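You operate a simulated robot arm through the tools that you are given. There is no shell and no other tool.

The job below is to be done with a simulated two-armed robot. You get a single attempt, and the scene is never put back.

## Task
Put the silver ring on the turntable, check it and sort it.
Fine: take it from the row by the turntable; swing the steel arm on to it, press zero, turn the blue knob to its end and read the display; small green tray up to 0.05, else the small red one; leave the arm away.

The check looks at the end state, three seconds after you hand in, the way a careful person would. Anything else that was tipped, shoved, dropped, spilled or broken makes it a failure.

## Robot
Two 7-joint arms with two-finger grippers on one trunk that stands fixed in place. Base frame: the origin is at the foot of the trunk, x ahead of it, y to its left, z up. Lengths are in cm, angles in degrees, forces in N, time in s.
The left shoulder is at [7.3, 21.6, 131.1], the right one opposite. With the tool pointing down near the work surface each hand reaches from about 30 to 86 cm from the base axis, measured 20 degrees to its own side. Payload 3.43 kg a hand.
Tool frame (each hand has its own): the origin (TCP) lies between the finger pads and is the grasp point; the fingertips stand 2 cm ahead of it; z points along the fingers, y is the line along which they close. Largest opening 12.4 cm; the body of the gripper starts 9.3 cm behind the TCP.
Orientation is that of the tool frame in the base frame, as [roll, pitch, yaw] about the fixed x, y, z axes, in that order (R = Rz(yaw) Ry(pitch) Rx(roll)). With the fingers straight down and closing along the base's y, the tool's x points along the base's -x, its y along +y and its z along -z.

## Interface
- The arms move only by the tool send_rows. It takes "left_moves", "right_moves" or both (then of equal length, played together; a hand with none holds still); each is a list of rows, each a list of 6 numbers: the shift along the tool's x, y, z in cm, then the turn, a rotation vector about the tool's x, y, z in degrees. In form: [[tx, ty, tz, ax, ay, az], ...]. A call has 1 to 20 rows; each row is the pose to reach, as a shift and turn from the pose commanded when the call began, along the tool's axes at that moment. "left_hand" and "right_hand" are, for a hand that has rows, the gripper command, from -1 (fully open) to 1 (shut), values between in proportion, set as the call begins (left out, the last holds). Each row takes 0.2 s and may step no farther than 5 cm and 8.6 degrees from the row before; otherwise, or with a gripper value out of range, the whole call is refused. A pose out of reach is approached as far as the arm can. The call stops where the force on the tool passes 50 N (or 10 N more than at its start, if that is more) or the arm is blocked; 0.2 s more then pass. The fingers move at their own pace (about 7.2 cm/s each) and stop on an object; they squeeze with about 26 N. The grip force told is the motor's: it shows also when the fingers shut on nothing. Time passes only in rows, and 0.2 s behind the last, so rows that repeat a pose let the fingers close. The reply holds the time, the measured pose of the TCP, the force on the tool along the base axes, the opening and the grip force, in the units named above and with some noise, with the torque about the TCP (base axes, N m) and any sound that the robot's microphone picked up.
- Cameras (640 x 400 px; columns grow to the right, rows downward): "scene" is now at [18.28, 5.11, 148.03]; the picture's right is [0.59, -0.80, 0.00], its down [-0.46, -0.34, -0.82] and it looks along [0.66, 0.49, -0.57] (base axes); focal length 270 px, centre (320, 200). "left" rides on the left gripper at [8.2, -1.4, -14] in its tool frame; the picture's right is [0.17, 0.99, 0.00], its down [-0.83, 0.14, -0.54] and it looks along [-0.53, 0.09, 0.84] (tool axes); focal length 243 px, centre (320, 200). "right" rides on the right gripper at [8.2, 1.4, -14] in its tool frame; the picture's right is [-0.17, 0.99, 0.00], its down [-0.83, -0.14, -0.54] and it looks along [-0.53, -0.09, 0.84] (tool axes); focal length 243 px, centre (320, 200). There is no depth. A picture from a camera that has moved, and an enlarged one, comes with that camera's place and axes in the base frame and with its lens.
- camera(camera): a new picture of that camera. No time passes.
- slide_trunk(by): slides the trunk up (or, below 0, down) by that many cm; the arms and the scene camera ride with it, the base frame stays. It gives what a move gives, with no picture.
- head_to(pan, tilt): turns the head with the scene camera to pan (to the left, within 80 degrees either way) and tilt (down, from -29 to 69), counted from straight ahead of the robot. It gives what a move gives.
- inspect(camera, box): a new picture of the part [left, top, right, bottom] of that camera's present view, enlarged. No time passes.
- hand_in(): hands the job in; it is judged then, once.

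Nothing tells you positions but the pictures and the camera data. Unless the task says otherwise, let go and move clear before handing in.

The tools are called after "Emit:" by a JSON object that holds its "api" and its "payload". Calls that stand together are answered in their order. send_rows: Moves the arms, as the interface text tells. Its arguments: {"type":"object","properties":{"left_moves":{"type":"array","items":{"type":"array","items":{"type":"number"}}},"left_hand":{"type":"number"},"right_moves":{"type":"array","items":{"type":"array","items":{"type":"number"}}},"right_hand":{"type":"number"}},"required":[]} The other tools are called the same way: slide_trunk (by) slides the trunk up or down; head_to (pan, tilt) turns the head that bears the scene camera; camera (camera) takes a picture; inspect (camera, box) takes an enlarged picture of a part of a camera's view; hand_in () hands the job in.

At the start:

```text
clock: 0.0
left_eef_pos: [42.61, 52.36, 127.08]
left_orientation: [-180.0, 0.1, 180.0]
left_wrist_force: [0.5, -0.2, -0.3]
left_wrist_torque: [0.02, 0.03, 0.01]
left_opening: 12.39
left_grip_force: 0.1
right_eef_pos: [43.43, 0.04, 127.4]
right_orientation: [180.0, 0.0, 180.0]
right_wrist_force: [0.0, -0.3, -0.3]
right_wrist_torque: [-0.01, -0.02, 0.02]
right_opening: 12.39
right_grip_force: 0.0
trunk travel left (down, up): [-46.6, 12.5]
head pan, tilt: [36.4, 34.6]
```

scene: 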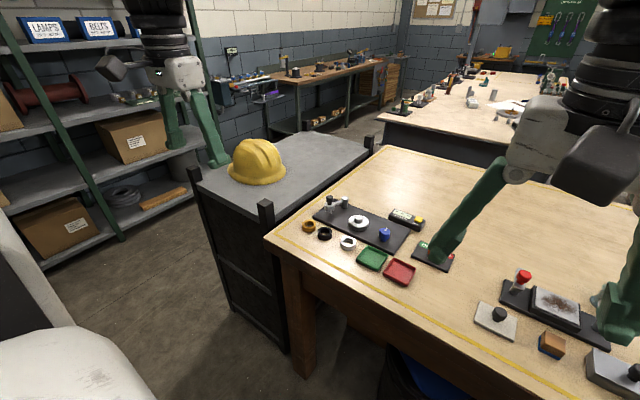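
right: 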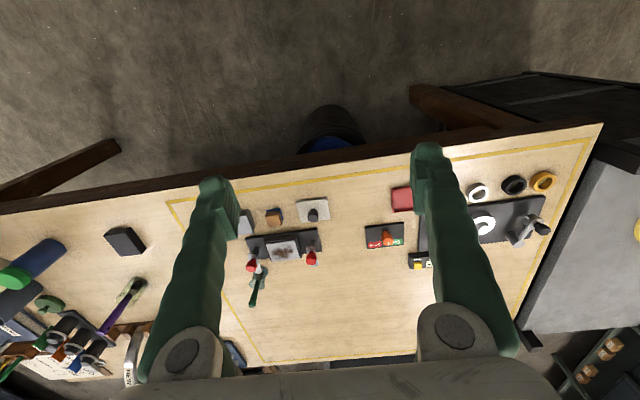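
left: 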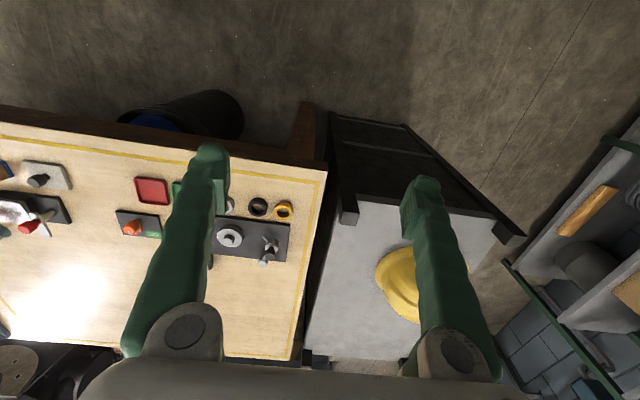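

I see a bench with a dark base plate carrying a turntable, a steel arm on a post, a blue knob and a display; three rings (brass, black, silver) stand in a row in front of it, with green and red trays nearby. I'll enlarge the view to place things.

Emit:
{"api": "inspect", "payload": {"camera": "scene", "box": [280, 170, 480, 295]}}

Emit:
{"api": "inspect", "payload": {"camera": "left", "box": [100, 150, 340, 300]}}

Emit:
{"api": "inspect", "payload": {"camera": "right", "box": [350, 140, 590, 290]}}

```text
3.20 times, centred on (380, 232) of scene
camera zoom: at [18.28, 5.11, 148.03], right [0.59, -0.8, 0.0], down [-0.46, -0.34, -0.82], along [0.66, 0.49, -0.57], focal length 862 px, centre (128, 96)
```

zoom: 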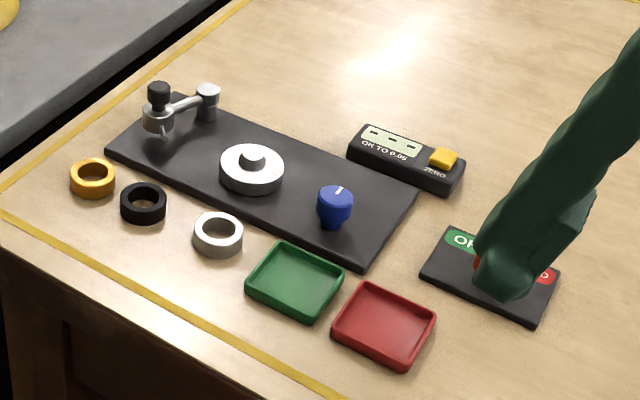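

```text
2.67 times, centred on (220, 225) of left
camera zoom: at [34.42, 50.93, 141.06], right [-0.17, 0.99, 0.0], down [0.83, 0.14, 0.54], along [0.53, 0.09, -0.84], focal length 647 px, centre (587, 133)
```

zoom: 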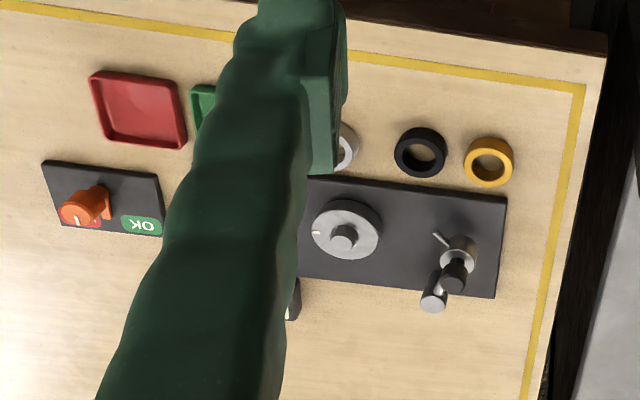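

```text
2.67 times, centred on (470, 215) of right
camera zoom: at [35.14, 1.37, 141.43], right [0.17, 0.99, 0.0], down [0.83, -0.14, 0.54], along [0.53, -0.09, -0.84], focal length 647 px, centre (-80, 160)
```

zoom: 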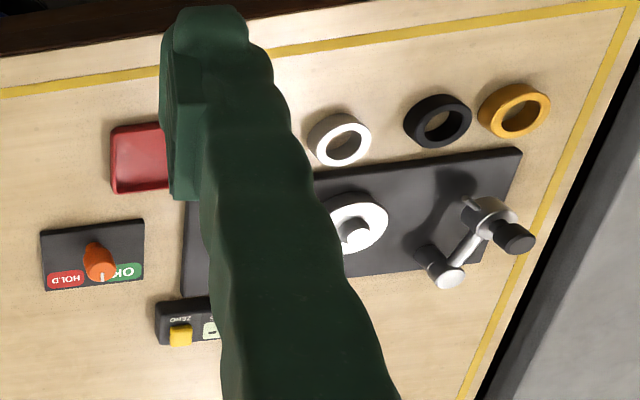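

The table top seems to lie near z≈90 and the silver ring near (71, 34). I'll take tighter enlargements of the fixture's parts before moving.

Emit:
{"api": "inspect", "payload": {"camera": "scene", "box": [310, 190, 374, 230]}}

Emit:
{"api": "inspect", "payload": {"camera": "scene", "box": [365, 200, 445, 250]}}

Emit:
{"api": "inspect", "payload": {"camera": "scene", "box": [295, 210, 375, 260]}}

Emit:
{"api": "inspect", "payload": {"camera": "scene", "box": [340, 235, 468, 315]}}

```text
10.00 times, centred on (342, 210) of scene
camera zoom: at [18.28, 5.11, 148.03], right [0.59, -0.8, 0.0], down [-0.46, -0.34, -0.82], along [0.66, 0.49, -0.57], focal length 2695 px, centre (100, 100)
```

zoom: 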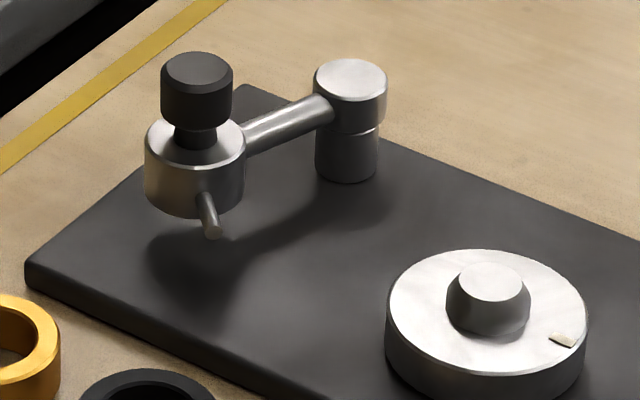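

```text
8.00 times, centred on (405, 225) of scene
camera zoom: at [18.28, 5.11, 148.03], right [0.59, -0.8, 0.0], down [-0.46, -0.34, -0.82], along [0.66, 0.49, -0.57], focal length 2156 px, centre (-360, 0)
```

zoom: 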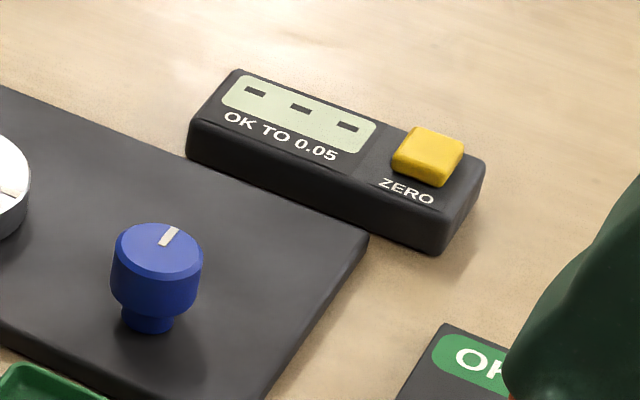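

```text
8.00 times, centred on (335, 235) of scene
camera zoom: at [18.28, 5.11, 148.03], right [0.59, -0.8, 0.0], down [-0.46, -0.34, -0.82], along [0.66, 0.49, -0.57], focal length 2156 px, centre (200, -80)
```

zoom: 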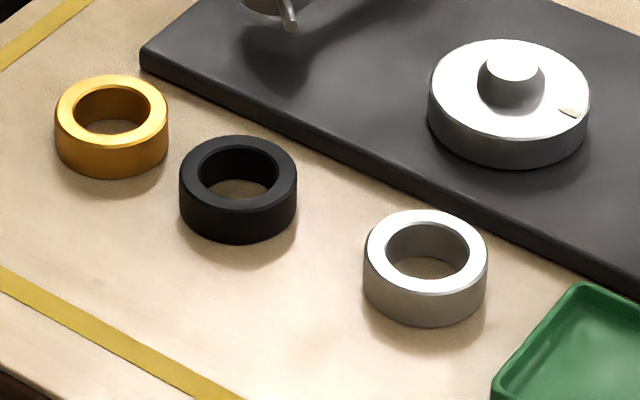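

```text
5.00 times, centred on (404, 275) of scene
camera zoom: at [18.28, 5.11, 148.03], right [0.59, -0.8, 0.0], down [-0.46, -0.34, -0.82], along [0.66, 0.49, -0.57], focal length 1347 px, centre (-100, -175)
```

zoom: 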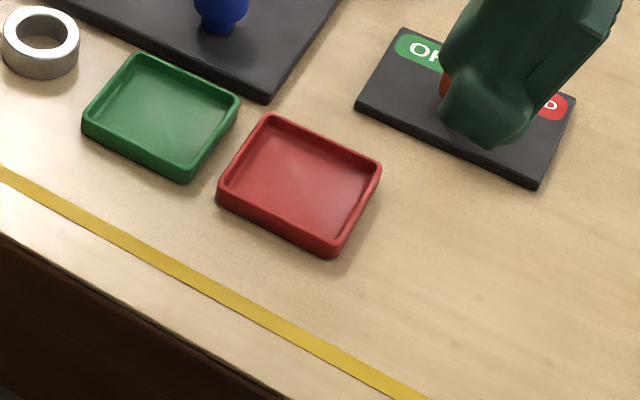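

The fixture plate runs along y at x≈80 with the turntable near (80, 35), blue knob near (80, 26), arm pivot near (84, 43), and the display/zero box near (92, 22). I'll move the right arm clear and bring the left hand above the fixture for a closer look.

Emit:
{"api": "send_rows", "payload": {"left_moves": [[-2.9, -2.9, 2, 0, 0, 0], [-5.8, -5.8, 4, 0, 0, 0], [-8.7, -8.7, 6, 0, 0, 0], [-11.6, -11.6, 8, 0, 0, 0], [-14.5, -14.5, 10, 0, 0, 0], [-17.4, -17.4, 12, 0, 0, 0], [-17.4, -17.4, 12, 0, 0, 0]], "right_moves": [[0, -3, 0, 0, 0, 0], [0, -6, 0, 0, 0, 0], [0, -9, 0, 0, 0, 0], [0, -12, 0, 0, 0, 0], [0, -15, 0, 0, 0, 0], [0, -18, 0, 0, 0, 0], [0, -18, 0, 0, 0, 0]]}}

Emit:
{"api": "camera", "payload": {"camera": "left"}}

Emit:
{"api": "camera", "payload": {"camera": "scene"}}

```text
clock: 1.6
left_eef_pos: [59.76, 35.2, 115.25]
left_orientation: [180.0, 0.1, -180.0]
left_wrist_force: [0.4, -0.2, 1.1]
left_wrist_torque: [0.0, -0.04, 0.03]
left_opening: 12.39
left_grip_force: 0.1
right_eef_pos: [40.16, -15.81, 125.18]
right_orientation: [-179.9, 0.3, 179.9]
right_wrist_force: [0.3, 0.1, 0.5]
right_wrist_torque: [0.0, -0.02, 0.03]
right_opening: 12.37
right_grip_force: 0.0
right hand out of reach, approached as far as the arm can: row 3, 4, 5, 6, 7
trunk travel left (down, up): [-46.6, 12.5]
head pan, tilt: [36.4, 34.6]
```

```text
taken
camera left: at [51.59, 33.67, 129.19], right [-0.17, 0.99, 0.0], down [0.83, 0.14, 0.54], along [0.53, 0.09, -0.84], focal length 243 px, centre (320, 200)
```

left: 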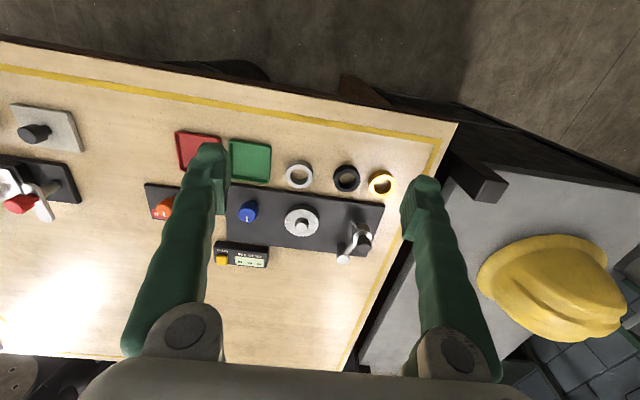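

```text
taken
camera scene: at [18.15, 5.14, 148.05], right [0.59, -0.81, 0.0], down [-0.46, -0.34, -0.82], along [0.66, 0.49, -0.57], focal length 270 px, centre (320, 200)
```

scene: 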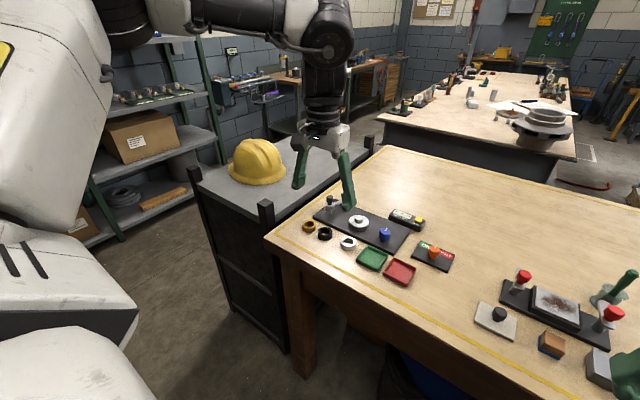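

The left hand now looks down on the fixture and both arms are clear. I'll enlarge the wrist view to triangulate each part.

Emit:
{"api": "inspect", "payload": {"camera": "left", "box": [224, 150, 400, 260]}}

Emit:
{"api": "inspect", "payload": {"camera": "left", "box": [130, 130, 290, 230]}}

Emit:
{"api": "inspect", "payload": {"camera": "left", "box": [205, 230, 285, 280]}}

Emit:
{"api": "inspect", "payload": {"camera": "left", "box": [310, 200, 406, 260]}}

```text
3.64 times, centred on (312, 205) of left
camera zoom: at [51.59, 33.67, 129.19], right [-0.17, 0.99, 0.0], down [0.83, 0.14, 0.54], along [0.53, 0.09, -0.84], focal length 882 px, centre (349, 182)
```

zoom: 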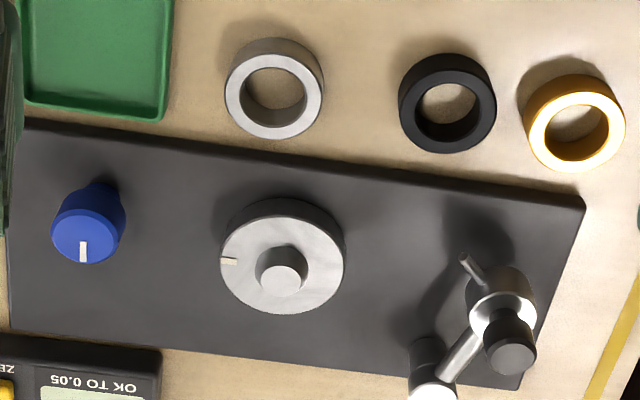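

```text
4.00 times, centred on (210, 180) of left
camera zoom: at [51.59, 33.67, 129.19], right [-0.17, 0.99, 0.0], down [0.83, 0.14, 0.54], along [0.53, 0.09, -0.84], focal length 970 px, centre (760, 280)
```

zoom: 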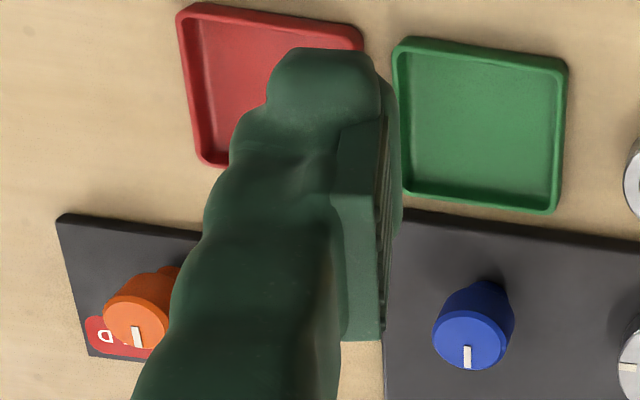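

```text
8.00 times, centred on (245, 255) of left
camera zoom: at [51.59, 33.67, 129.19], right [-0.17, 0.99, 0.0], down [0.83, 0.14, 0.54], along [0.53, 0.09, -0.84], focal length 1941 px, centre (920, -240)
```

zoom: 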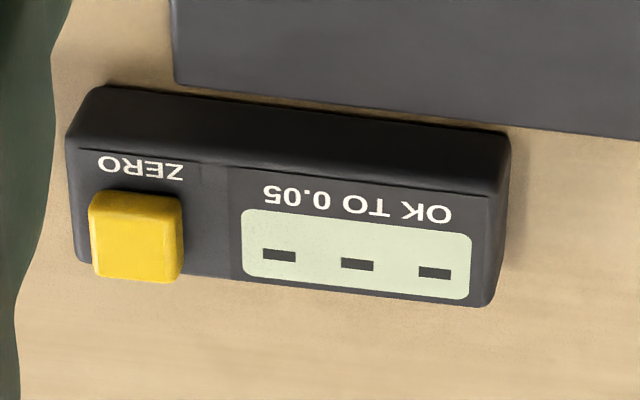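

```text
6.67 times, centred on (358, 230) of left
camera zoom: at [51.59, 33.67, 129.19], right [-0.17, 0.99, 0.0], down [0.83, 0.14, 0.54], along [0.53, 0.09, -0.84], focal length 1618 px, centre (67, 0)
```

zoom: 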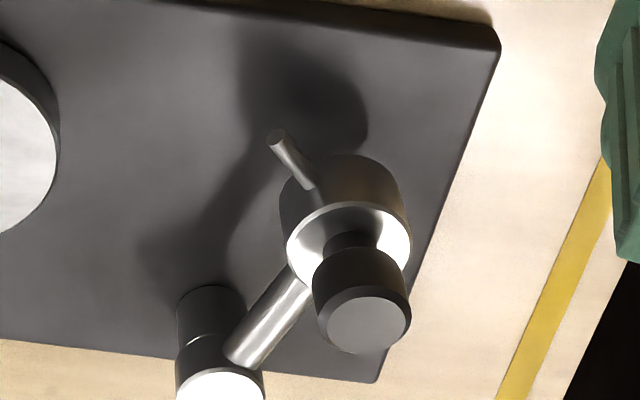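

Triangulation gives: silver ring (70.7, 33.3, top 92.4), turntable (79.8, 35.0, top 93.3), gauge head (80.4, 46.9, top 97.6), knob (78, 25.4, top 95.8), zero button (92.4, 19.9, top 93.4). Next I'll test the straight-down reach over the turntable from a safe height.

Emit:
{"api": "send_rows", "payload": {"left_moves": [[-4, 0, 2, 0, 0, 0], [-8, 0, 4, 0, 0, 0], [-12, 0, 6, 0, 0, 0], [-16, 0, 8, 0, 0, 0], [-20, -0.2, 10, 0, 0, 0], [-20, -0.2, 10, 0, 0, 0]]}}

Emit:
{"api": "camera", "payload": {"camera": "left"}}

Emit:
{"api": "camera", "payload": {"camera": "scene"}}

```text
clock: 3.0
left_eef_pos: [67.14, 39.53, 105.08]
left_orientation: [-179.9, 0.1, 180.0]
left_wrist_force: [0.0, -0.7, 0.0]
left_wrist_torque: [0.04, 0.0, 0.03]
left_opening: 12.39
left_grip_force: 0.0
left hand out of reach, approached as far as the arm can: row 1, 2, 3, 4, 5, 6
right_eef_pos: [40.17, -15.75, 125.11]
right_orientation: [179.8, 0.2, 179.9]
right_wrist_force: [-0.7, -0.2, 0.5]
right_wrist_torque: [-0.01, 0.0, 0.04]
right_opening: 12.36
right_grip_force: 0.0
trunk travel left (down, up): [-46.6, 12.5]
head pan, tilt: [36.4, 34.6]
```

```text
taken
camera left: at [58.99, 38.08, 118.99], right [-0.17, 0.99, 0.0], down [0.83, 0.14, 0.54], along [0.54, 0.09, -0.84], focal length 243 px, centre (320, 200)
```

left: 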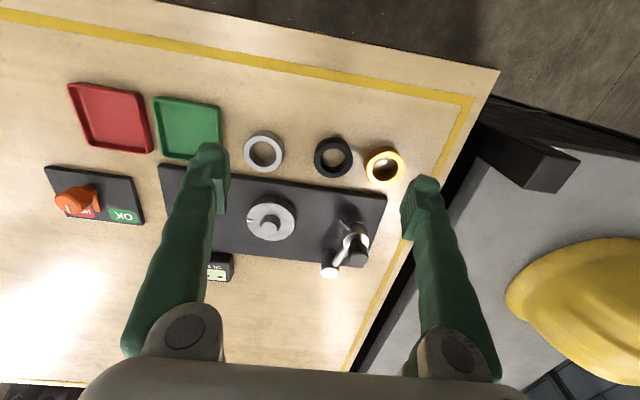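

```text
taken
camera scene: at [18.32, 5.06, 148.03], right [0.59, -0.81, 0.0], down [-0.46, -0.34, -0.82], along [0.66, 0.49, -0.57], focal length 270 px, centre (320, 200)
```

scene: 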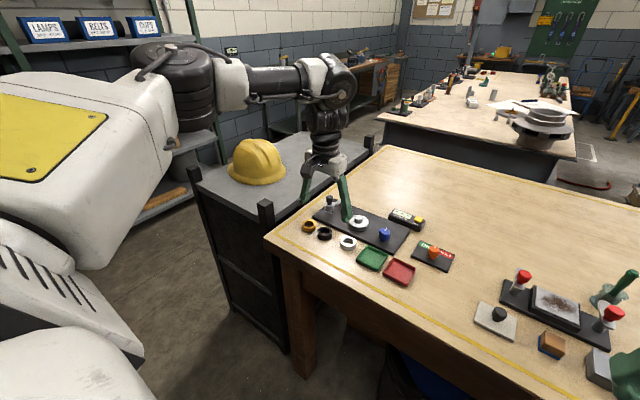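

The straight-down reach falls short at this trunk height (stopped at 67, 39.5). I'll raise the left hand and then lower the trunk so the shoulder is closer to the working height.

Emit:
{"api": "send_rows", "payload": {"left_moves": [[0, 0, -4, 0, 0, 0], [1, -1, -8, 0, 0, 0], [3, -2, -12, 0, 0, 0], [5, -3, -16, 0, 0, 0], [7, -4, -20, 0, 0, 0], [7, -4, -20, 0, 0, 0]]}}

Emit:
{"api": "slide_trunk", "payload": {"by": -16}}

Emit:
{"api": "camera", "payload": {"camera": "scene"}}

```text
clock: 4.4
left_eef_pos: [57.96, 36.54, 123.61]
left_orientation: [-179.8, 0.1, 180.0]
left_wrist_force: [0.3, 0.4, -0.9]
left_wrist_torque: [0.02, 0.04, -0.01]
left_opening: 12.41
left_grip_force: 0.2
left hand out of reach, approached as far as the arm can: row 1, 2, 3, 4, 5, 6
right_eef_pos: [40.37, -15.77, 125.02]
right_orientation: [-179.9, 0.1, 179.9]
right_wrist_force: [-0.5, -0.6, 0.3]
right_wrist_torque: [-0.03, 0.02, 0.0]
right_opening: 12.4
right_grip_force: 0.1
trunk travel left (down, up): [-46.6, 12.5]
head pan, tilt: [36.4, 34.6]
```

```text
clock: 6.2
left_eef_pos: [57.75, 36.67, 107.77]
left_orientation: [180.0, 0.0, -179.9]
left_wrist_force: [-0.5, -0.2, -0.8]
left_wrist_torque: [0.0, -0.02, -0.02]
left_opening: 12.42
left_grip_force: 0.0
right_eef_pos: [40.21, -15.78, 109.2]
right_orientation: [180.0, 0.2, 180.0]
right_wrist_force: [-0.1, -0.1, -0.1]
right_wrist_torque: [-0.01, -0.02, 0.02]
right_opening: 12.4
right_grip_force: 0.0
trunk travel left (down, up): [-30.6, 28.5]
head pan, tilt: [36.4, 34.6]
```

```text
taken
camera scene: at [22.57, 5.1, 131.76], right [0.59, -0.8, 0.0], down [-0.46, -0.34, -0.82], along [0.66, 0.49, -0.57], focal length 270 px, centre (320, 200)
```

scene: 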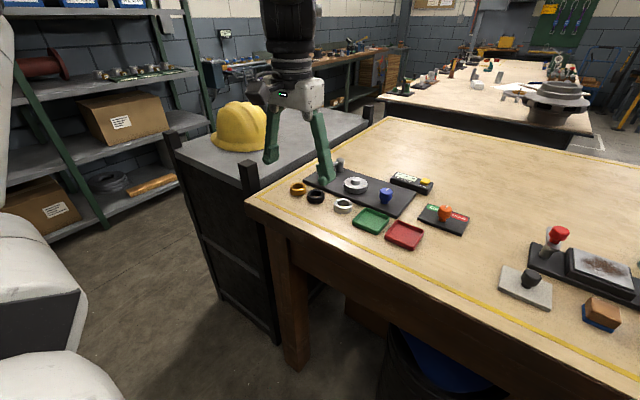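

The trunk is down 16 cm and the hand hangs at (57.8, 36.7, 107.8), clear above the bench. I'll test the forward reach again from here.

Emit:
{"api": "send_rows", "payload": {"left_moves": [[-4, 0, 1, 0, 0, 0], [-8, -0.5, 2, 0, 0, 0], [-12, -1, 3, 0, 0, 0], [-16, -1.5, 4, 0, 0, 0], [-20, -1.7, 4, 0, 0, 0], [-22, -1.7, 4, 0, 0, 0], [-22, -1.7, 4, 0, 0, 0]]}}

Emit:
{"api": "camera", "payload": {"camera": "scene"}}

Emit:
{"api": "camera", "payload": {"camera": "left"}}

```text
clock: 7.8
left_eef_pos: [67.07, 40.98, 99.5]
left_orientation: [-179.9, -0.1, -180.0]
left_wrist_force: [-0.1, -0.1, -0.9]
left_wrist_torque: [-0.05, 0.0, -0.03]
left_opening: 12.41
left_grip_force: 0.1
left hand out of reach, approached as far as the arm can: row 2, 3, 4, 5, 6, 7
right_eef_pos: [40.28, -15.66, 109.28]
right_orientation: [-179.9, 0.0, 180.0]
right_wrist_force: [-0.5, 0.5, -0.3]
right_wrist_torque: [-0.04, 0.0, 0.0]
right_opening: 12.39
right_grip_force: 0.0
trunk travel left (down, up): [-30.6, 28.5]
head pan, tilt: [36.4, 34.6]
```

```text
taken
camera scene: at [22.69, 5.25, 131.72], right [0.59, -0.81, 0.0], down [-0.46, -0.34, -0.82], along [0.66, 0.49, -0.57], focal length 270 px, centre (320, 200)
```

scene: 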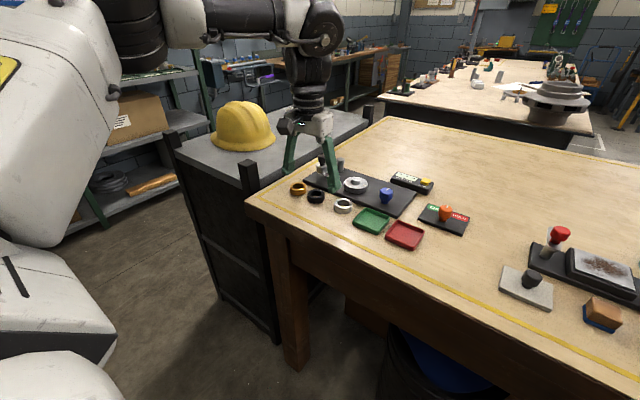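

```text
taken
camera left: at [59.01, 39.57, 113.5], right [-0.17, 0.99, 0.0], down [0.83, 0.14, 0.54], along [0.53, 0.09, -0.84], focal length 243 px, centre (320, 200)
```

left: 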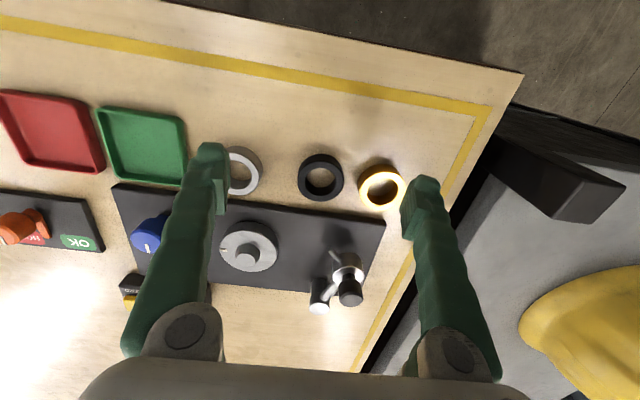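

The hand stopped short again and also sagged to z≈99.5, so straight-down reach is limited here. I'll pitch the tool forward about 30° while lifting, which should extend the reach while keeping the finger closing line along y.

Emit:
{"api": "send_rows", "payload": {"left_moves": [[0, 0, -2, 0, -7.5, 0], [0, 0, -4, 0, -15, 0], [0, 0, -6, 0, -22.5, 0], [0, 0, -8, 0, -30, 0], [0, 0, -8, 0, -30, 0]]}}

Emit:
{"api": "camera", "payload": {"camera": "scene"}}

```text
clock: 9.0
left_eef_pos: [67.26, 41.19, 107.4]
left_orientation: [180.0, 29.9, 179.9]
left_wrist_force: [0.0, -0.7, -0.5]
left_wrist_torque: [0.03, 0.04, 0.01]
left_opening: 12.42
left_grip_force: 0.1
right_eef_pos: [40.28, -15.71, 109.16]
right_orientation: [180.0, 0.0, -179.9]
right_wrist_force: [-0.4, 0.4, -0.1]
right_wrist_torque: [0.0, 0.04, -0.02]
right_opening: 12.43
right_grip_force: 0.1
trunk travel left (down, up): [-30.6, 28.5]
head pan, tilt: [36.4, 34.6]
```

```text
taken
camera scene: at [22.72, 5.07, 131.73], right [0.59, -0.8, 0.0], down [-0.46, -0.34, -0.82], along [0.66, 0.49, -0.57], focal length 270 px, centre (320, 200)
```

scene: 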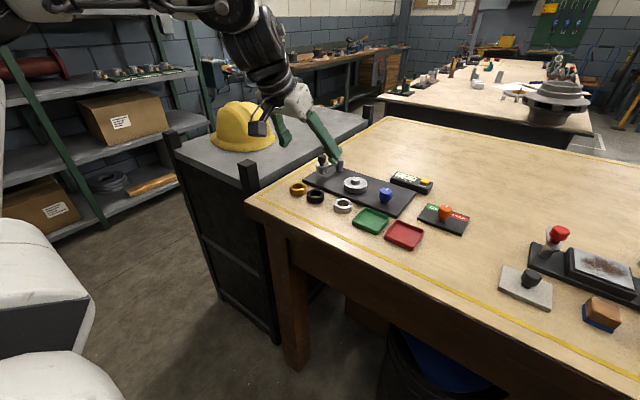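

The tilted pose was reached exactly. Now I'll test reaching above the turntable at a safe height with this tilt.

Emit:
{"api": "send_rows", "payload": {"left_moves": [[-2.7, -1.55, 1.56, 0, 0, 0], [-5.41, -3.1, 3.12, 0, 0, 0], [-8.1, -4.65, 4.69, 0, 0, 0], [-10.83, -6.2, 6.25, 0, 0, 0], [-10.83, -6.2, 6.25, 0, 0, 0]]}}

Emit:
{"api": "camera", "payload": {"camera": "left"}}

Emit:
{"api": "camera", "payload": {"camera": "scene"}}

```text
clock: 10.2
left_eef_pos: [79.42, 35.07, 107.58]
left_orientation: [180.0, 30.2, 180.0]
left_wrist_force: [-0.4, -0.4, -0.3]
left_wrist_torque: [0.01, 0.02, -0.01]
left_opening: 12.39
left_grip_force: 0.0
right_eef_pos: [40.14, -15.7, 109.34]
right_orientation: [-180.0, 0.1, -179.9]
right_wrist_force: [0.1, 0.6, 0.3]
right_wrist_torque: [-0.04, 0.01, 0.01]
right_opening: 12.38
right_grip_force: 0.0
trunk travel left (down, up): [-30.6, 28.5]
head pan, tilt: [36.4, 34.6]
```

```text
taken
camera left: at [65.35, 33.59, 115.52], right [-0.14, 0.99, -0.08], down [0.45, 0.14, 0.88], along [0.88, 0.09, -0.46], focal length 243 px, centre (320, 200)
```

left: 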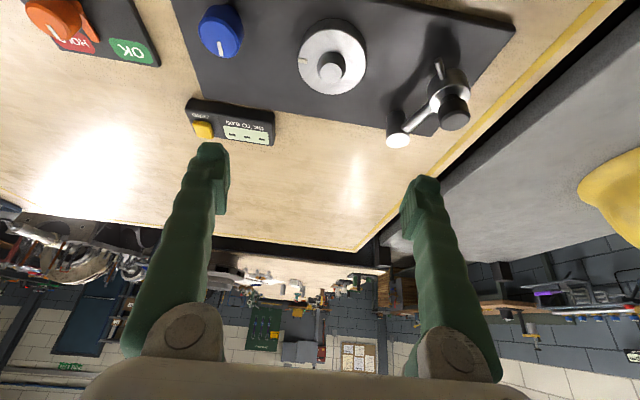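

```text
taken
camera scene: at [22.46, 5.12, 131.78], right [0.59, -0.8, 0.0], down [-0.46, -0.34, -0.82], along [0.66, 0.49, -0.57], focal length 270 px, centre (320, 200)
```

scene: 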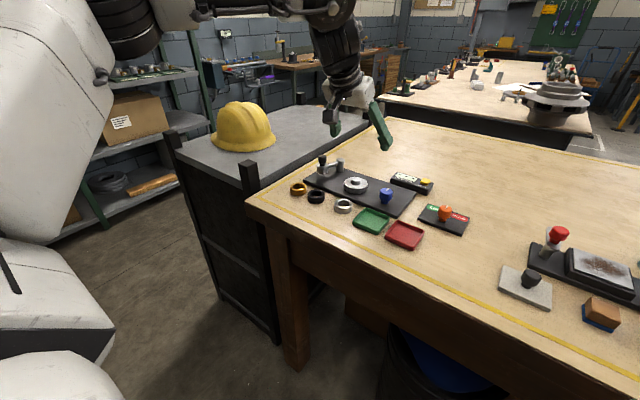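

Reach over the turntable works with the 30° tilt. I'll take enlarged pictures from this second viewpoint to refine positions.

Emit:
{"api": "inspect", "payload": {"camera": "left", "box": [280, 0, 480, 125]}}

Emit:
{"api": "inspect", "payload": {"camera": "left", "box": [160, 0, 320, 150]}}

Emit:
{"api": "inspect", "payload": {"camera": "scene", "box": [300, 140, 420, 215]}}

Emit:
{"api": "inspect", "payload": {"camera": "scene", "box": [280, 175, 440, 255]}}

```text
3.20 times, centred on (380, 62) of left
camera zoom: at [65.35, 33.59, 115.52], right [-0.14, 0.99, -0.08], down [0.45, 0.14, 0.88], along [0.88, 0.09, -0.46], focal length 776 px, centre (128, 640)
```

zoom: 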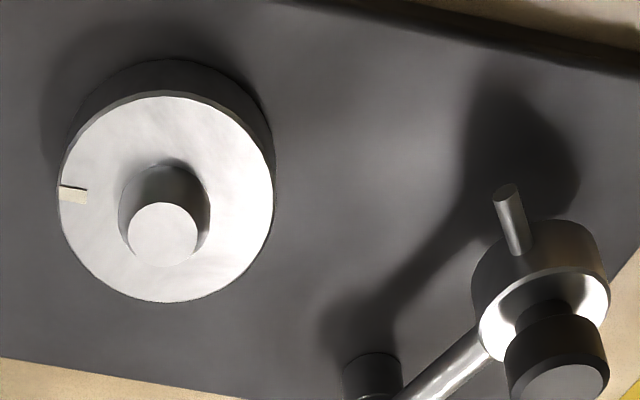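

```text
2.67 times, centred on (240, 75) of left
camera zoom: at [65.35, 33.59, 115.52], right [-0.14, 0.99, -0.08], down [0.45, 0.14, 0.88], along [0.88, 0.09, -0.46], focal length 647 px, centre (533, 533)
```

zoom: 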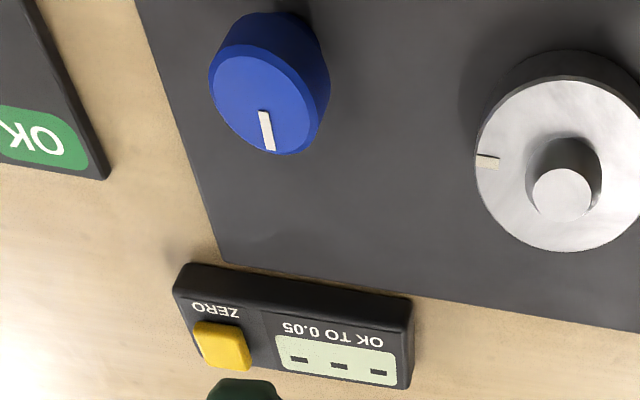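

```text
5.33 times, centred on (360, 178) of scene
camera zoom: at [22.46, 5.12, 131.78], right [0.59, -0.8, 0.0], down [-0.46, -0.34, -0.82], along [0.66, 0.49, -0.57], focal length 1437 px, centre (107, 320)
```

zoom: 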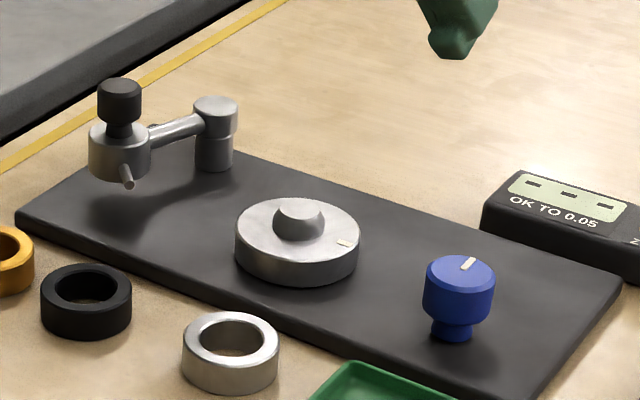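

```text
4.00 times, centred on (360, 215) of scene
camera zoom: at [22.46, 5.12, 131.78], right [0.59, -0.8, 0.0], down [-0.46, -0.34, -0.82], along [0.66, 0.49, -0.57], focal length 1078 px, centre (160, 140)
```

zoom: 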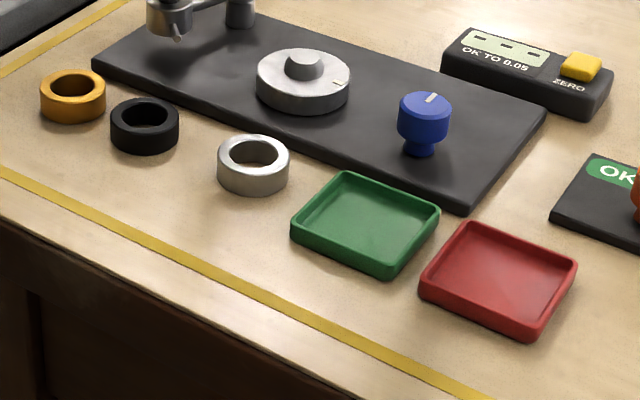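

Refined estimates agree: turntable centre ≈ (79.7, 35.0), silver ring ≈ (70.65, 33.3) with OD ≈4.55 and height ≈1.5. I'll check whether a smaller tilt (20°) is reachable here, since it makes gripping cleaner.

Emit:
{"api": "send_rows", "payload": {"left_moves": [[0, 0, 0, 0, 5, 0], [0, 0, 0, 0, 10, 0], [0, 0, 0, 0, 10, 0]]}}

```text
clock: 11.0
left_eef_pos: [76.64, 36.46, 106.03]
left_orientation: [-179.9, 20.1, 180.0]
left_wrist_force: [-0.1, -0.4, -0.7]
left_wrist_torque: [-0.03, 0.05, 0.02]
left_opening: 12.39
left_grip_force: 0.2
left hand out of reach, approached as far as the arm can: row 1, 2, 3
right_eef_pos: [40.36, -15.87, 109.26]
right_orientation: [179.9, -0.2, -179.9]
right_wrist_force: [-0.1, 0.5, -0.4]
right_wrist_torque: [0.0, 0.05, -0.02]
right_opening: 12.42
right_grip_force: 0.1
trunk travel left (down, up): [-30.6, 28.5]
head pan, tilt: [36.4, 34.6]
```

At this height 20° is slightly out of reach, so I'll use 25° of tilt. Next: move back above the silver ring at about (70.75, 33.3, 101) with the fingers set to about 6.6 cm.

Emit:
{"api": "send_rows", "payload": {"left_moves": [[2.4, -1, 0.9, 0, -1.6, 0], [4.8, -2, 1.8, 0, -3.2, 0], [7.26, -3.16, 2.7, 0, -4.9, 0], [7.26, -3.16, 2.7, 0, -4.9, 0], [7.26, -3.16, 2.7, 0, -4.9, 0]], "left_hand": -0.065}}

Emit:
{"api": "camera", "payload": {"camera": "left"}}

Emit:
{"api": "inspect", "payload": {"camera": "scene", "box": [260, 120, 420, 220]}}

```text
clock: 12.2
left_eef_pos: [70.63, 33.2, 101.22]
left_orientation: [180.0, 24.9, -179.9]
left_wrist_force: [0.1, 0.2, 0.6]
left_wrist_torque: [0.03, -0.02, -0.01]
left_opening: 6.6
left_grip_force: 0.0
right_eef_pos: [40.31, -15.81, 109.28]
right_orientation: [-180.0, 0.0, 180.0]
right_wrist_force: [0.6, -0.6, 0.2]
right_wrist_torque: [0.01, -0.02, 0.02]
right_opening: 12.4
right_grip_force: 0.0
trunk travel left (down, up): [-30.6, 28.5]
head pan, tilt: [36.4, 34.6]
```

```text
taken
camera left: at [57.3, 31.74, 110.39], right [-0.15, 0.99, -0.07], down [0.53, 0.14, 0.84], along [0.84, 0.09, -0.54], focal length 243 px, centre (320, 200)
```

left: 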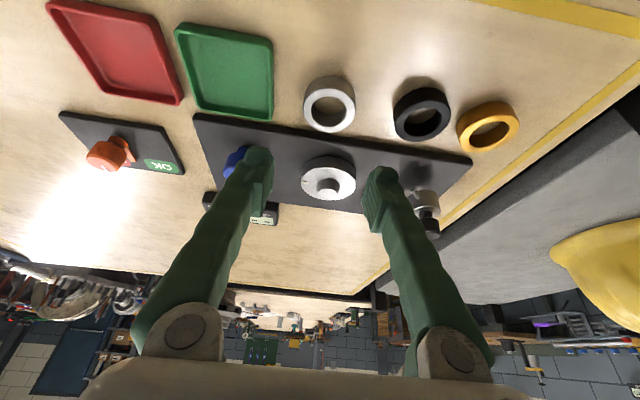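

```text
4.00 times, centred on (340, 170) of scene
camera zoom: at [22.6, 5.11, 131.75], right [0.59, -0.8, 0.0], down [-0.46, -0.34, -0.82], along [0.66, 0.49, -0.57], focal length 1078 px, centre (240, 320)
```

zoom: 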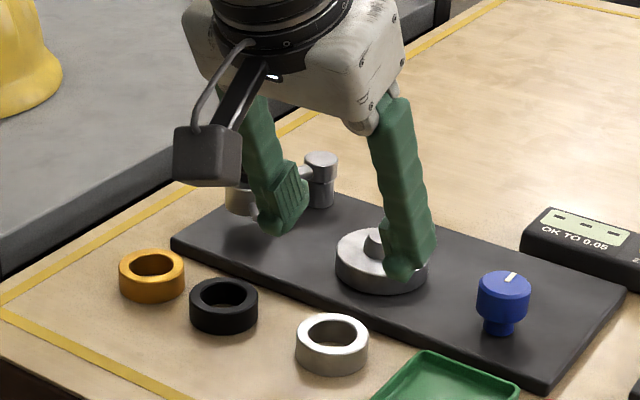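

The hand is above the ring with the fingers at 6.6 cm. I'll measure the ring from this viewpoint before descending.

Emit:
{"api": "inspect", "payload": {"camera": "left", "box": [250, 55, 410, 155]}}

Emit:
{"api": "send_rows", "payload": {"left_moves": [[0, 0, 0, 0, 0, 0]]}}

```text
4.00 times, centred on (330, 105) of left
camera zoom: at [57.3, 31.74, 110.39], right [-0.15, 0.99, -0.07], down [0.53, 0.14, 0.84], along [0.84, 0.09, -0.54], focal length 970 px, centre (280, 580)
```

zoom: 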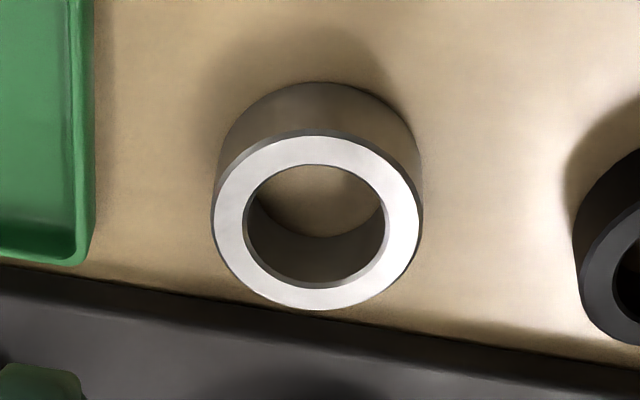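

```text
clock: 12.6
left_eef_pos: [70.55, 33.24, 101.17]
left_orientation: [180.0, 24.8, -179.9]
left_wrist_force: [0.2, -0.5, 0.2]
left_wrist_torque: [-0.03, -0.01, 0.0]
left_opening: 6.59
left_grip_force: 0.1
right_eef_pos: [40.19, -15.75, 109.28]
right_orientation: [179.9, -0.1, -180.0]
right_wrist_force: [-0.6, -0.4, 0.2]
right_wrist_torque: [0.0, 0.02, -0.01]
right_opening: 12.44
right_grip_force: 0.0
trunk travel left (down, up): [-30.6, 28.5]
head pan, tilt: [36.4, 34.6]
```

The ring centre is confirmed at (70.7, 33.3), table near z=91. I'll descend to just above the grasp height and check before the last centimetre.

Emit:
{"api": "send_rows", "payload": {"left_moves": [[0.65, 0.01, 1.5, 0, 0, 0], [1.3, 0.02, 3.0, 0, 0, 0], [1.95, 0.04, 4.5, 0, 0, 0], [2.53, 0.05, 5.92, 0, 0, 0], [2.53, 0.05, 5.92, 0, 0, 0]]}}

Emit:
{"api": "camera", "payload": {"camera": "left"}}

Emit:
{"api": "inspect", "payload": {"camera": "scene", "box": [300, 150, 396, 230]}}

```text
clock: 13.8
left_eef_pos: [70.69, 33.31, 94.73]
left_orientation: [180.0, 24.9, 179.9]
left_wrist_force: [0.2, -0.7, -0.8]
left_wrist_torque: [-0.02, 0.0, 0.0]
left_opening: 6.58
left_grip_force: 0.0
right_eef_pos: [40.28, -15.87, 109.24]
right_orientation: [180.0, 0.0, -180.0]
right_wrist_force: [0.5, 1.0, 0.7]
right_wrist_torque: [0.0, -0.01, -0.05]
right_opening: 12.4
right_grip_force: 0.1
trunk travel left (down, up): [-30.6, 28.5]
head pan, tilt: [36.4, 34.6]
```

```text
taken
camera left: at [57.42, 31.83, 103.89], right [-0.15, 0.99, -0.07], down [0.53, 0.14, 0.84], along [0.84, 0.09, -0.54], focal length 243 px, centre (320, 200)
```

left: 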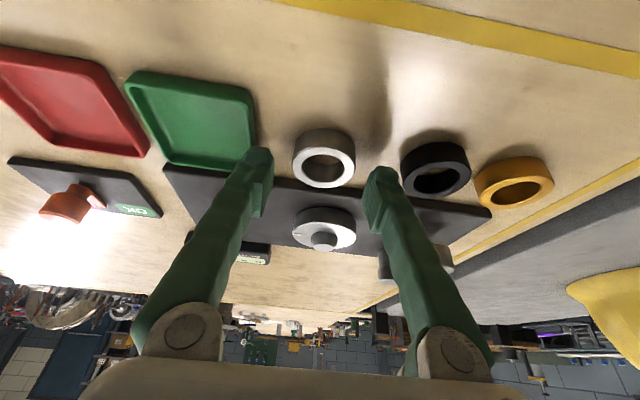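

```text
5.00 times, centred on (348, 190) of scene
camera zoom: at [22.59, 5.11, 131.75], right [0.59, -0.8, 0.0], down [-0.46, -0.34, -0.82], along [0.66, 0.49, -0.57], focal length 1347 px, centre (180, 250)
```

zoom: 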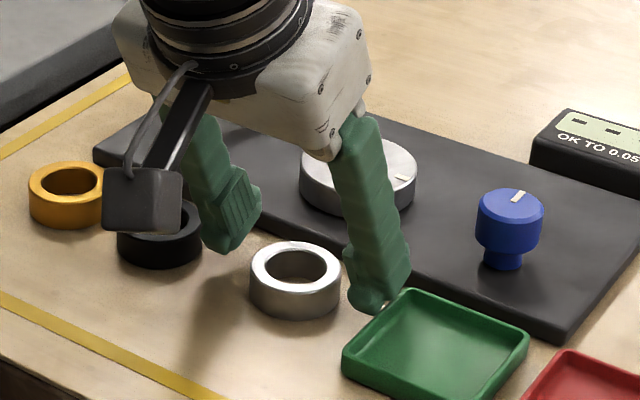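

The fingers straddle the ring and the -y finger is near the green tray, so I'll narrow the opening to about 5.6 cm and then go down the final centimetre.

Emit:
{"api": "send_rows", "payload": {"left_moves": [[0, 0, 0, 0, 0, 0], [0, 0, 0, 0, 0, 0], [0.17, 0, 0.48, 0, 0, 0], [0.33, 0, 0.95, 0, 0, 0], [0.33, 0, 0.95, 0, 0, 0]], "left_hand": 0.097}}

Emit:
{"api": "camera", "payload": {"camera": "left"}}

Emit:
{"api": "inspect", "payload": {"camera": "scene", "box": [310, 165, 390, 225]}}

Emit:
{"api": "inspect", "payload": {"camera": "left", "box": [240, 110, 400, 230]}}

```text
clock: 15.0
left_eef_pos: [70.79, 33.42, 93.68]
left_orientation: [180.0, 24.9, 180.0]
left_wrist_force: [0.3, 0.5, 0.6]
left_wrist_torque: [-0.01, -0.02, 0.0]
left_opening: 5.62
left_grip_force: 0.1
right_eef_pos: [40.35, -15.74, 109.36]
right_orientation: [179.9, 0.0, 180.0]
right_wrist_force: [0.1, -1.0, -1.4]
right_wrist_torque: [-0.01, 0.0, 0.02]
right_opening: 12.38
right_grip_force: 0.1
trunk travel left (down, up): [-30.6, 28.5]
head pan, tilt: [36.4, 34.6]
```

```text
taken
camera left: at [57.54, 31.76, 102.85], right [-0.15, 0.99, -0.07], down [0.53, 0.14, 0.84], along [0.84, 0.09, -0.54], focal length 243 px, centre (320, 200)
```

left: 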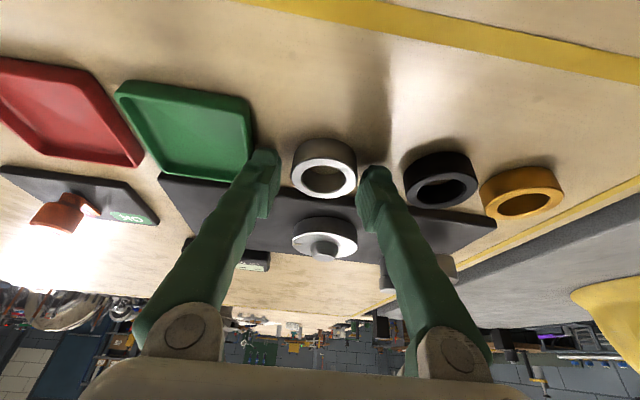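

```text
6.67 times, centred on (350, 195) of scene
camera zoom: at [22.62, 5.11, 131.75], right [0.59, -0.8, 0.0], down [-0.46, -0.34, -0.82], along [0.66, 0.49, -0.57], focal length 1797 px, centre (120, 233)
```

zoom: 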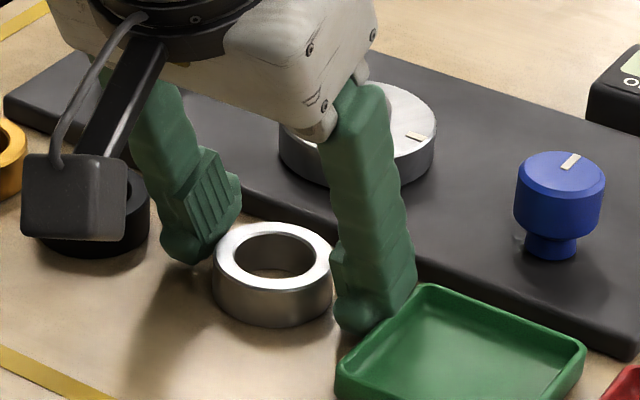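

```text
3.33 times, centred on (320, 170) of left
camera zoom: at [57.54, 31.76, 102.85], right [-0.15, 0.99, -0.07], down [0.53, 0.14, 0.84], along [0.84, 0.09, -0.54], focal length 809 px, centre (320, 300)
```

zoom: 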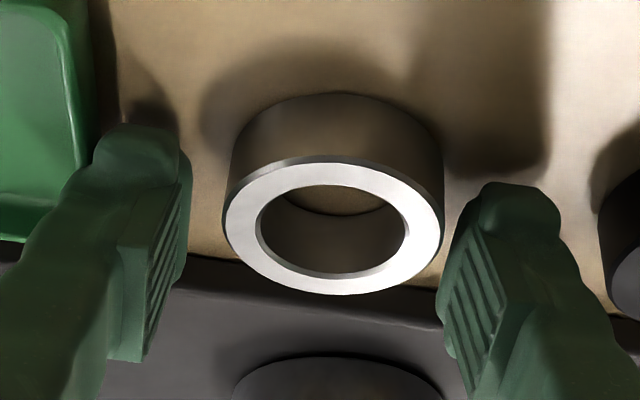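

The ring sits cleanly between the pads. I'll close the gripper on it.

Emit:
{"api": "send_rows", "payload": {"left_moves": [[0, 0, 0, 0, 0, 0], [0, 0, 0, 0, 0, 0], [0, 0, 0, 0, 0, 0], [0, 0, 0, 0, 0, 0]], "left_hand": 1}}

Emit:
{"api": "inspect", "payload": {"camera": "left", "box": [240, 110, 400, 230]}}

Emit:
{"api": "inspect", "payload": {"camera": "scene", "box": [310, 165, 390, 225]}}

```text
clock: 16.0
left_eef_pos: [70.67, 33.2, 93.8]
left_orientation: [-180.0, 24.8, -180.0]
left_wrist_force: [-0.1, 0.1, -0.8]
left_wrist_torque: [0.0, -0.01, 0.0]
left_opening: 4.41
left_grip_force: 25.8
right_eef_pos: [40.2, -15.65, 109.21]
right_orientation: [180.0, 0.0, -179.9]
right_wrist_force: [0.2, 0.7, 1.2]
right_wrist_torque: [0.02, 0.0, -0.02]
right_opening: 12.4
right_grip_force: 0.0
trunk travel left (down, up): [-30.6, 28.5]
head pan, tilt: [36.4, 34.6]
```

```text
3.33 times, centred on (320, 170) of left
camera zoom: at [57.55, 31.77, 102.86], right [-0.15, 0.99, -0.07], down [0.53, 0.14, 0.84], along [0.84, 0.09, -0.54], focal length 809 px, centre (320, 300)
```

zoom: 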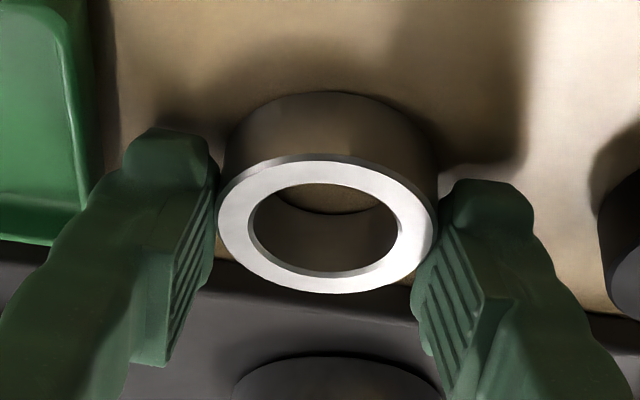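

```text
6.67 times, centred on (350, 195) of scene
camera zoom: at [22.63, 5.11, 131.74], right [0.59, -0.8, 0.0], down [-0.46, -0.34, -0.82], along [0.66, 0.49, -0.57], focal length 1797 px, centre (120, 233)
```

zoom: 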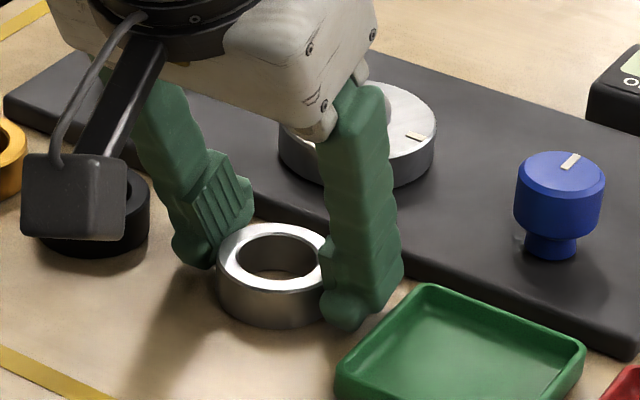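

The ring is gripped (4.4 cm, 26 N). I'll lift it straight up and check that it stays level.

Emit:
{"api": "send_rows", "payload": {"left_moves": [[-0.42, 0, -0.91, 0, 0, 0], [-1.06, 0, -2.26, 0, 0, 0], [-1.9, 0, -4.08, 0, 0, 0], [-2.75, 0, -5.89, 0, 0, 0], [-2.75, 0, -5.89, 0, 0, 0]]}}

Emit:
{"api": "inspect", "payload": {"camera": "left", "box": [240, 110, 400, 230]}}

Emit:
{"api": "inspect", "payload": {"camera": "scene", "box": [300, 140, 396, 212]}}

```text
clock: 17.2
left_eef_pos: [70.89, 33.49, 100.11]
left_orientation: [179.9, 24.9, -180.0]
left_wrist_force: [0.8, 0.5, -0.7]
left_wrist_torque: [-0.01, 0.01, 0.0]
left_opening: 0.0
left_grip_force: 25.8
right_eef_pos: [40.16, -15.64, 109.22]
right_orientation: [-180.0, -0.1, 180.0]
right_wrist_force: [0.1, 0.0, 0.1]
right_wrist_torque: [0.02, -0.02, 0.0]
right_opening: 12.39
right_grip_force: 0.0
trunk travel left (down, up): [-30.6, 28.5]
head pan, tilt: [36.4, 34.6]
```

```text
3.33 times, centred on (320, 170) of left
camera zoom: at [57.65, 31.92, 109.37], right [-0.15, 0.99, -0.07], down [0.53, 0.14, 0.84], along [0.84, 0.09, -0.54], focal length 809 px, centre (320, 300)
```

zoom: 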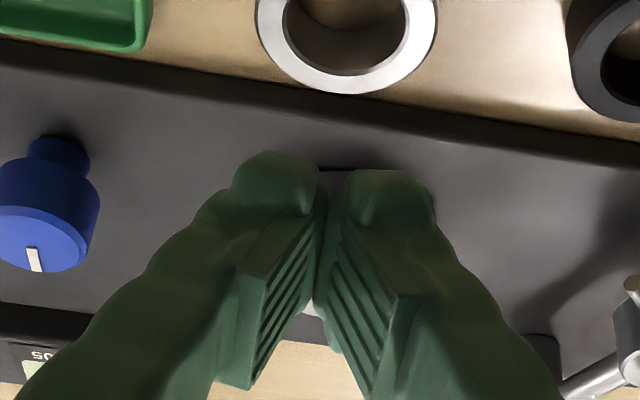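

```text
5.56 times, centred on (348, 176) of scene
camera zoom: at [22.66, 5.13, 131.74], right [0.59, -0.8, 0.0], down [-0.46, -0.34, -0.82], along [0.66, 0.49, -0.57], focal length 1497 px, centre (164, 333)
```

zoom: 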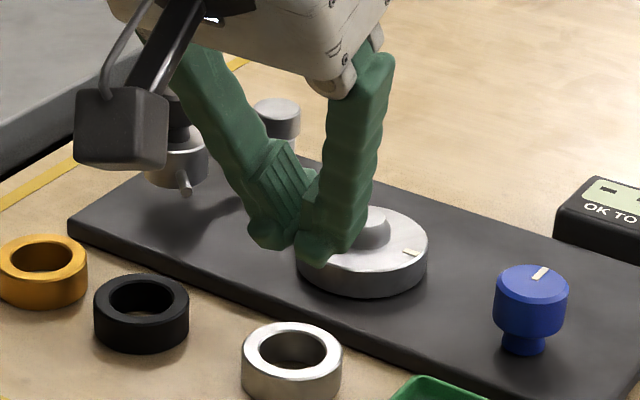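

The ring slipped out on the lift and is still standing at its place; the fingertips' rounded ends likely did not hold it. I'll examine the finger shape closely before trying a better grip.

Emit:
{"api": "inspect", "payload": {"camera": "scene", "box": [325, 140, 373, 190]}}

Emit:
{"api": "inspect", "payload": {"camera": "left", "box": [260, 140, 380, 240]}}

Emit:
{"api": "inspect", "payload": {"camera": "scene", "box": [300, 180, 400, 245]}}

```text
8.00 times, centred on (349, 165) of scene
camera zoom: at [22.66, 5.13, 131.74], right [0.59, -0.8, 0.0], down [-0.46, -0.34, -0.82], along [0.66, 0.49, -0.57], focal length 2156 px, centre (88, 480)
```

zoom: 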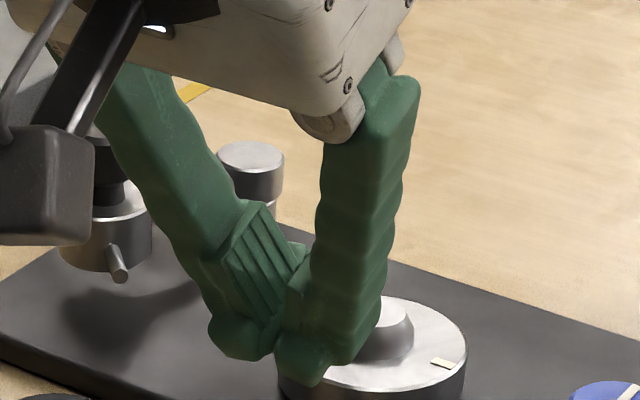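

```text
4.00 times, centred on (320, 190) of left
camera zoom: at [57.65, 31.92, 109.37], right [-0.15, 0.99, -0.07], down [0.53, 0.14, 0.84], along [0.84, 0.09, -0.54], focal length 970 px, centre (320, 240)
```

zoom: 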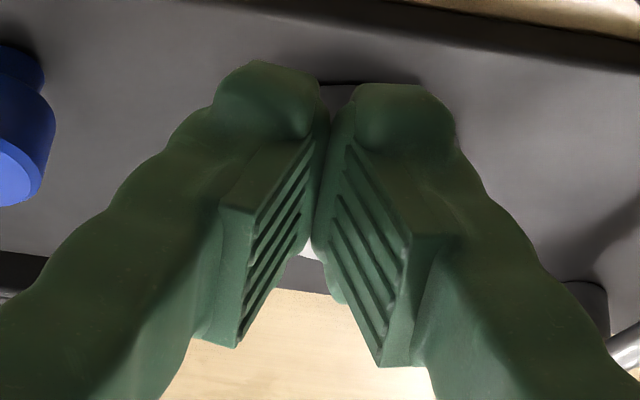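

```text
6.15 times, centred on (350, 212) of scene
camera zoom: at [22.66, 5.13, 131.74], right [0.59, -0.8, 0.0], down [-0.46, -0.34, -0.82], along [0.66, 0.49, -0.57], focal length 1658 px, centre (135, 123)
```

zoom: 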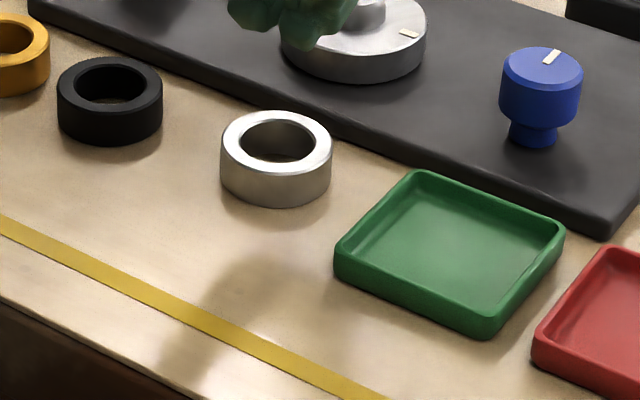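

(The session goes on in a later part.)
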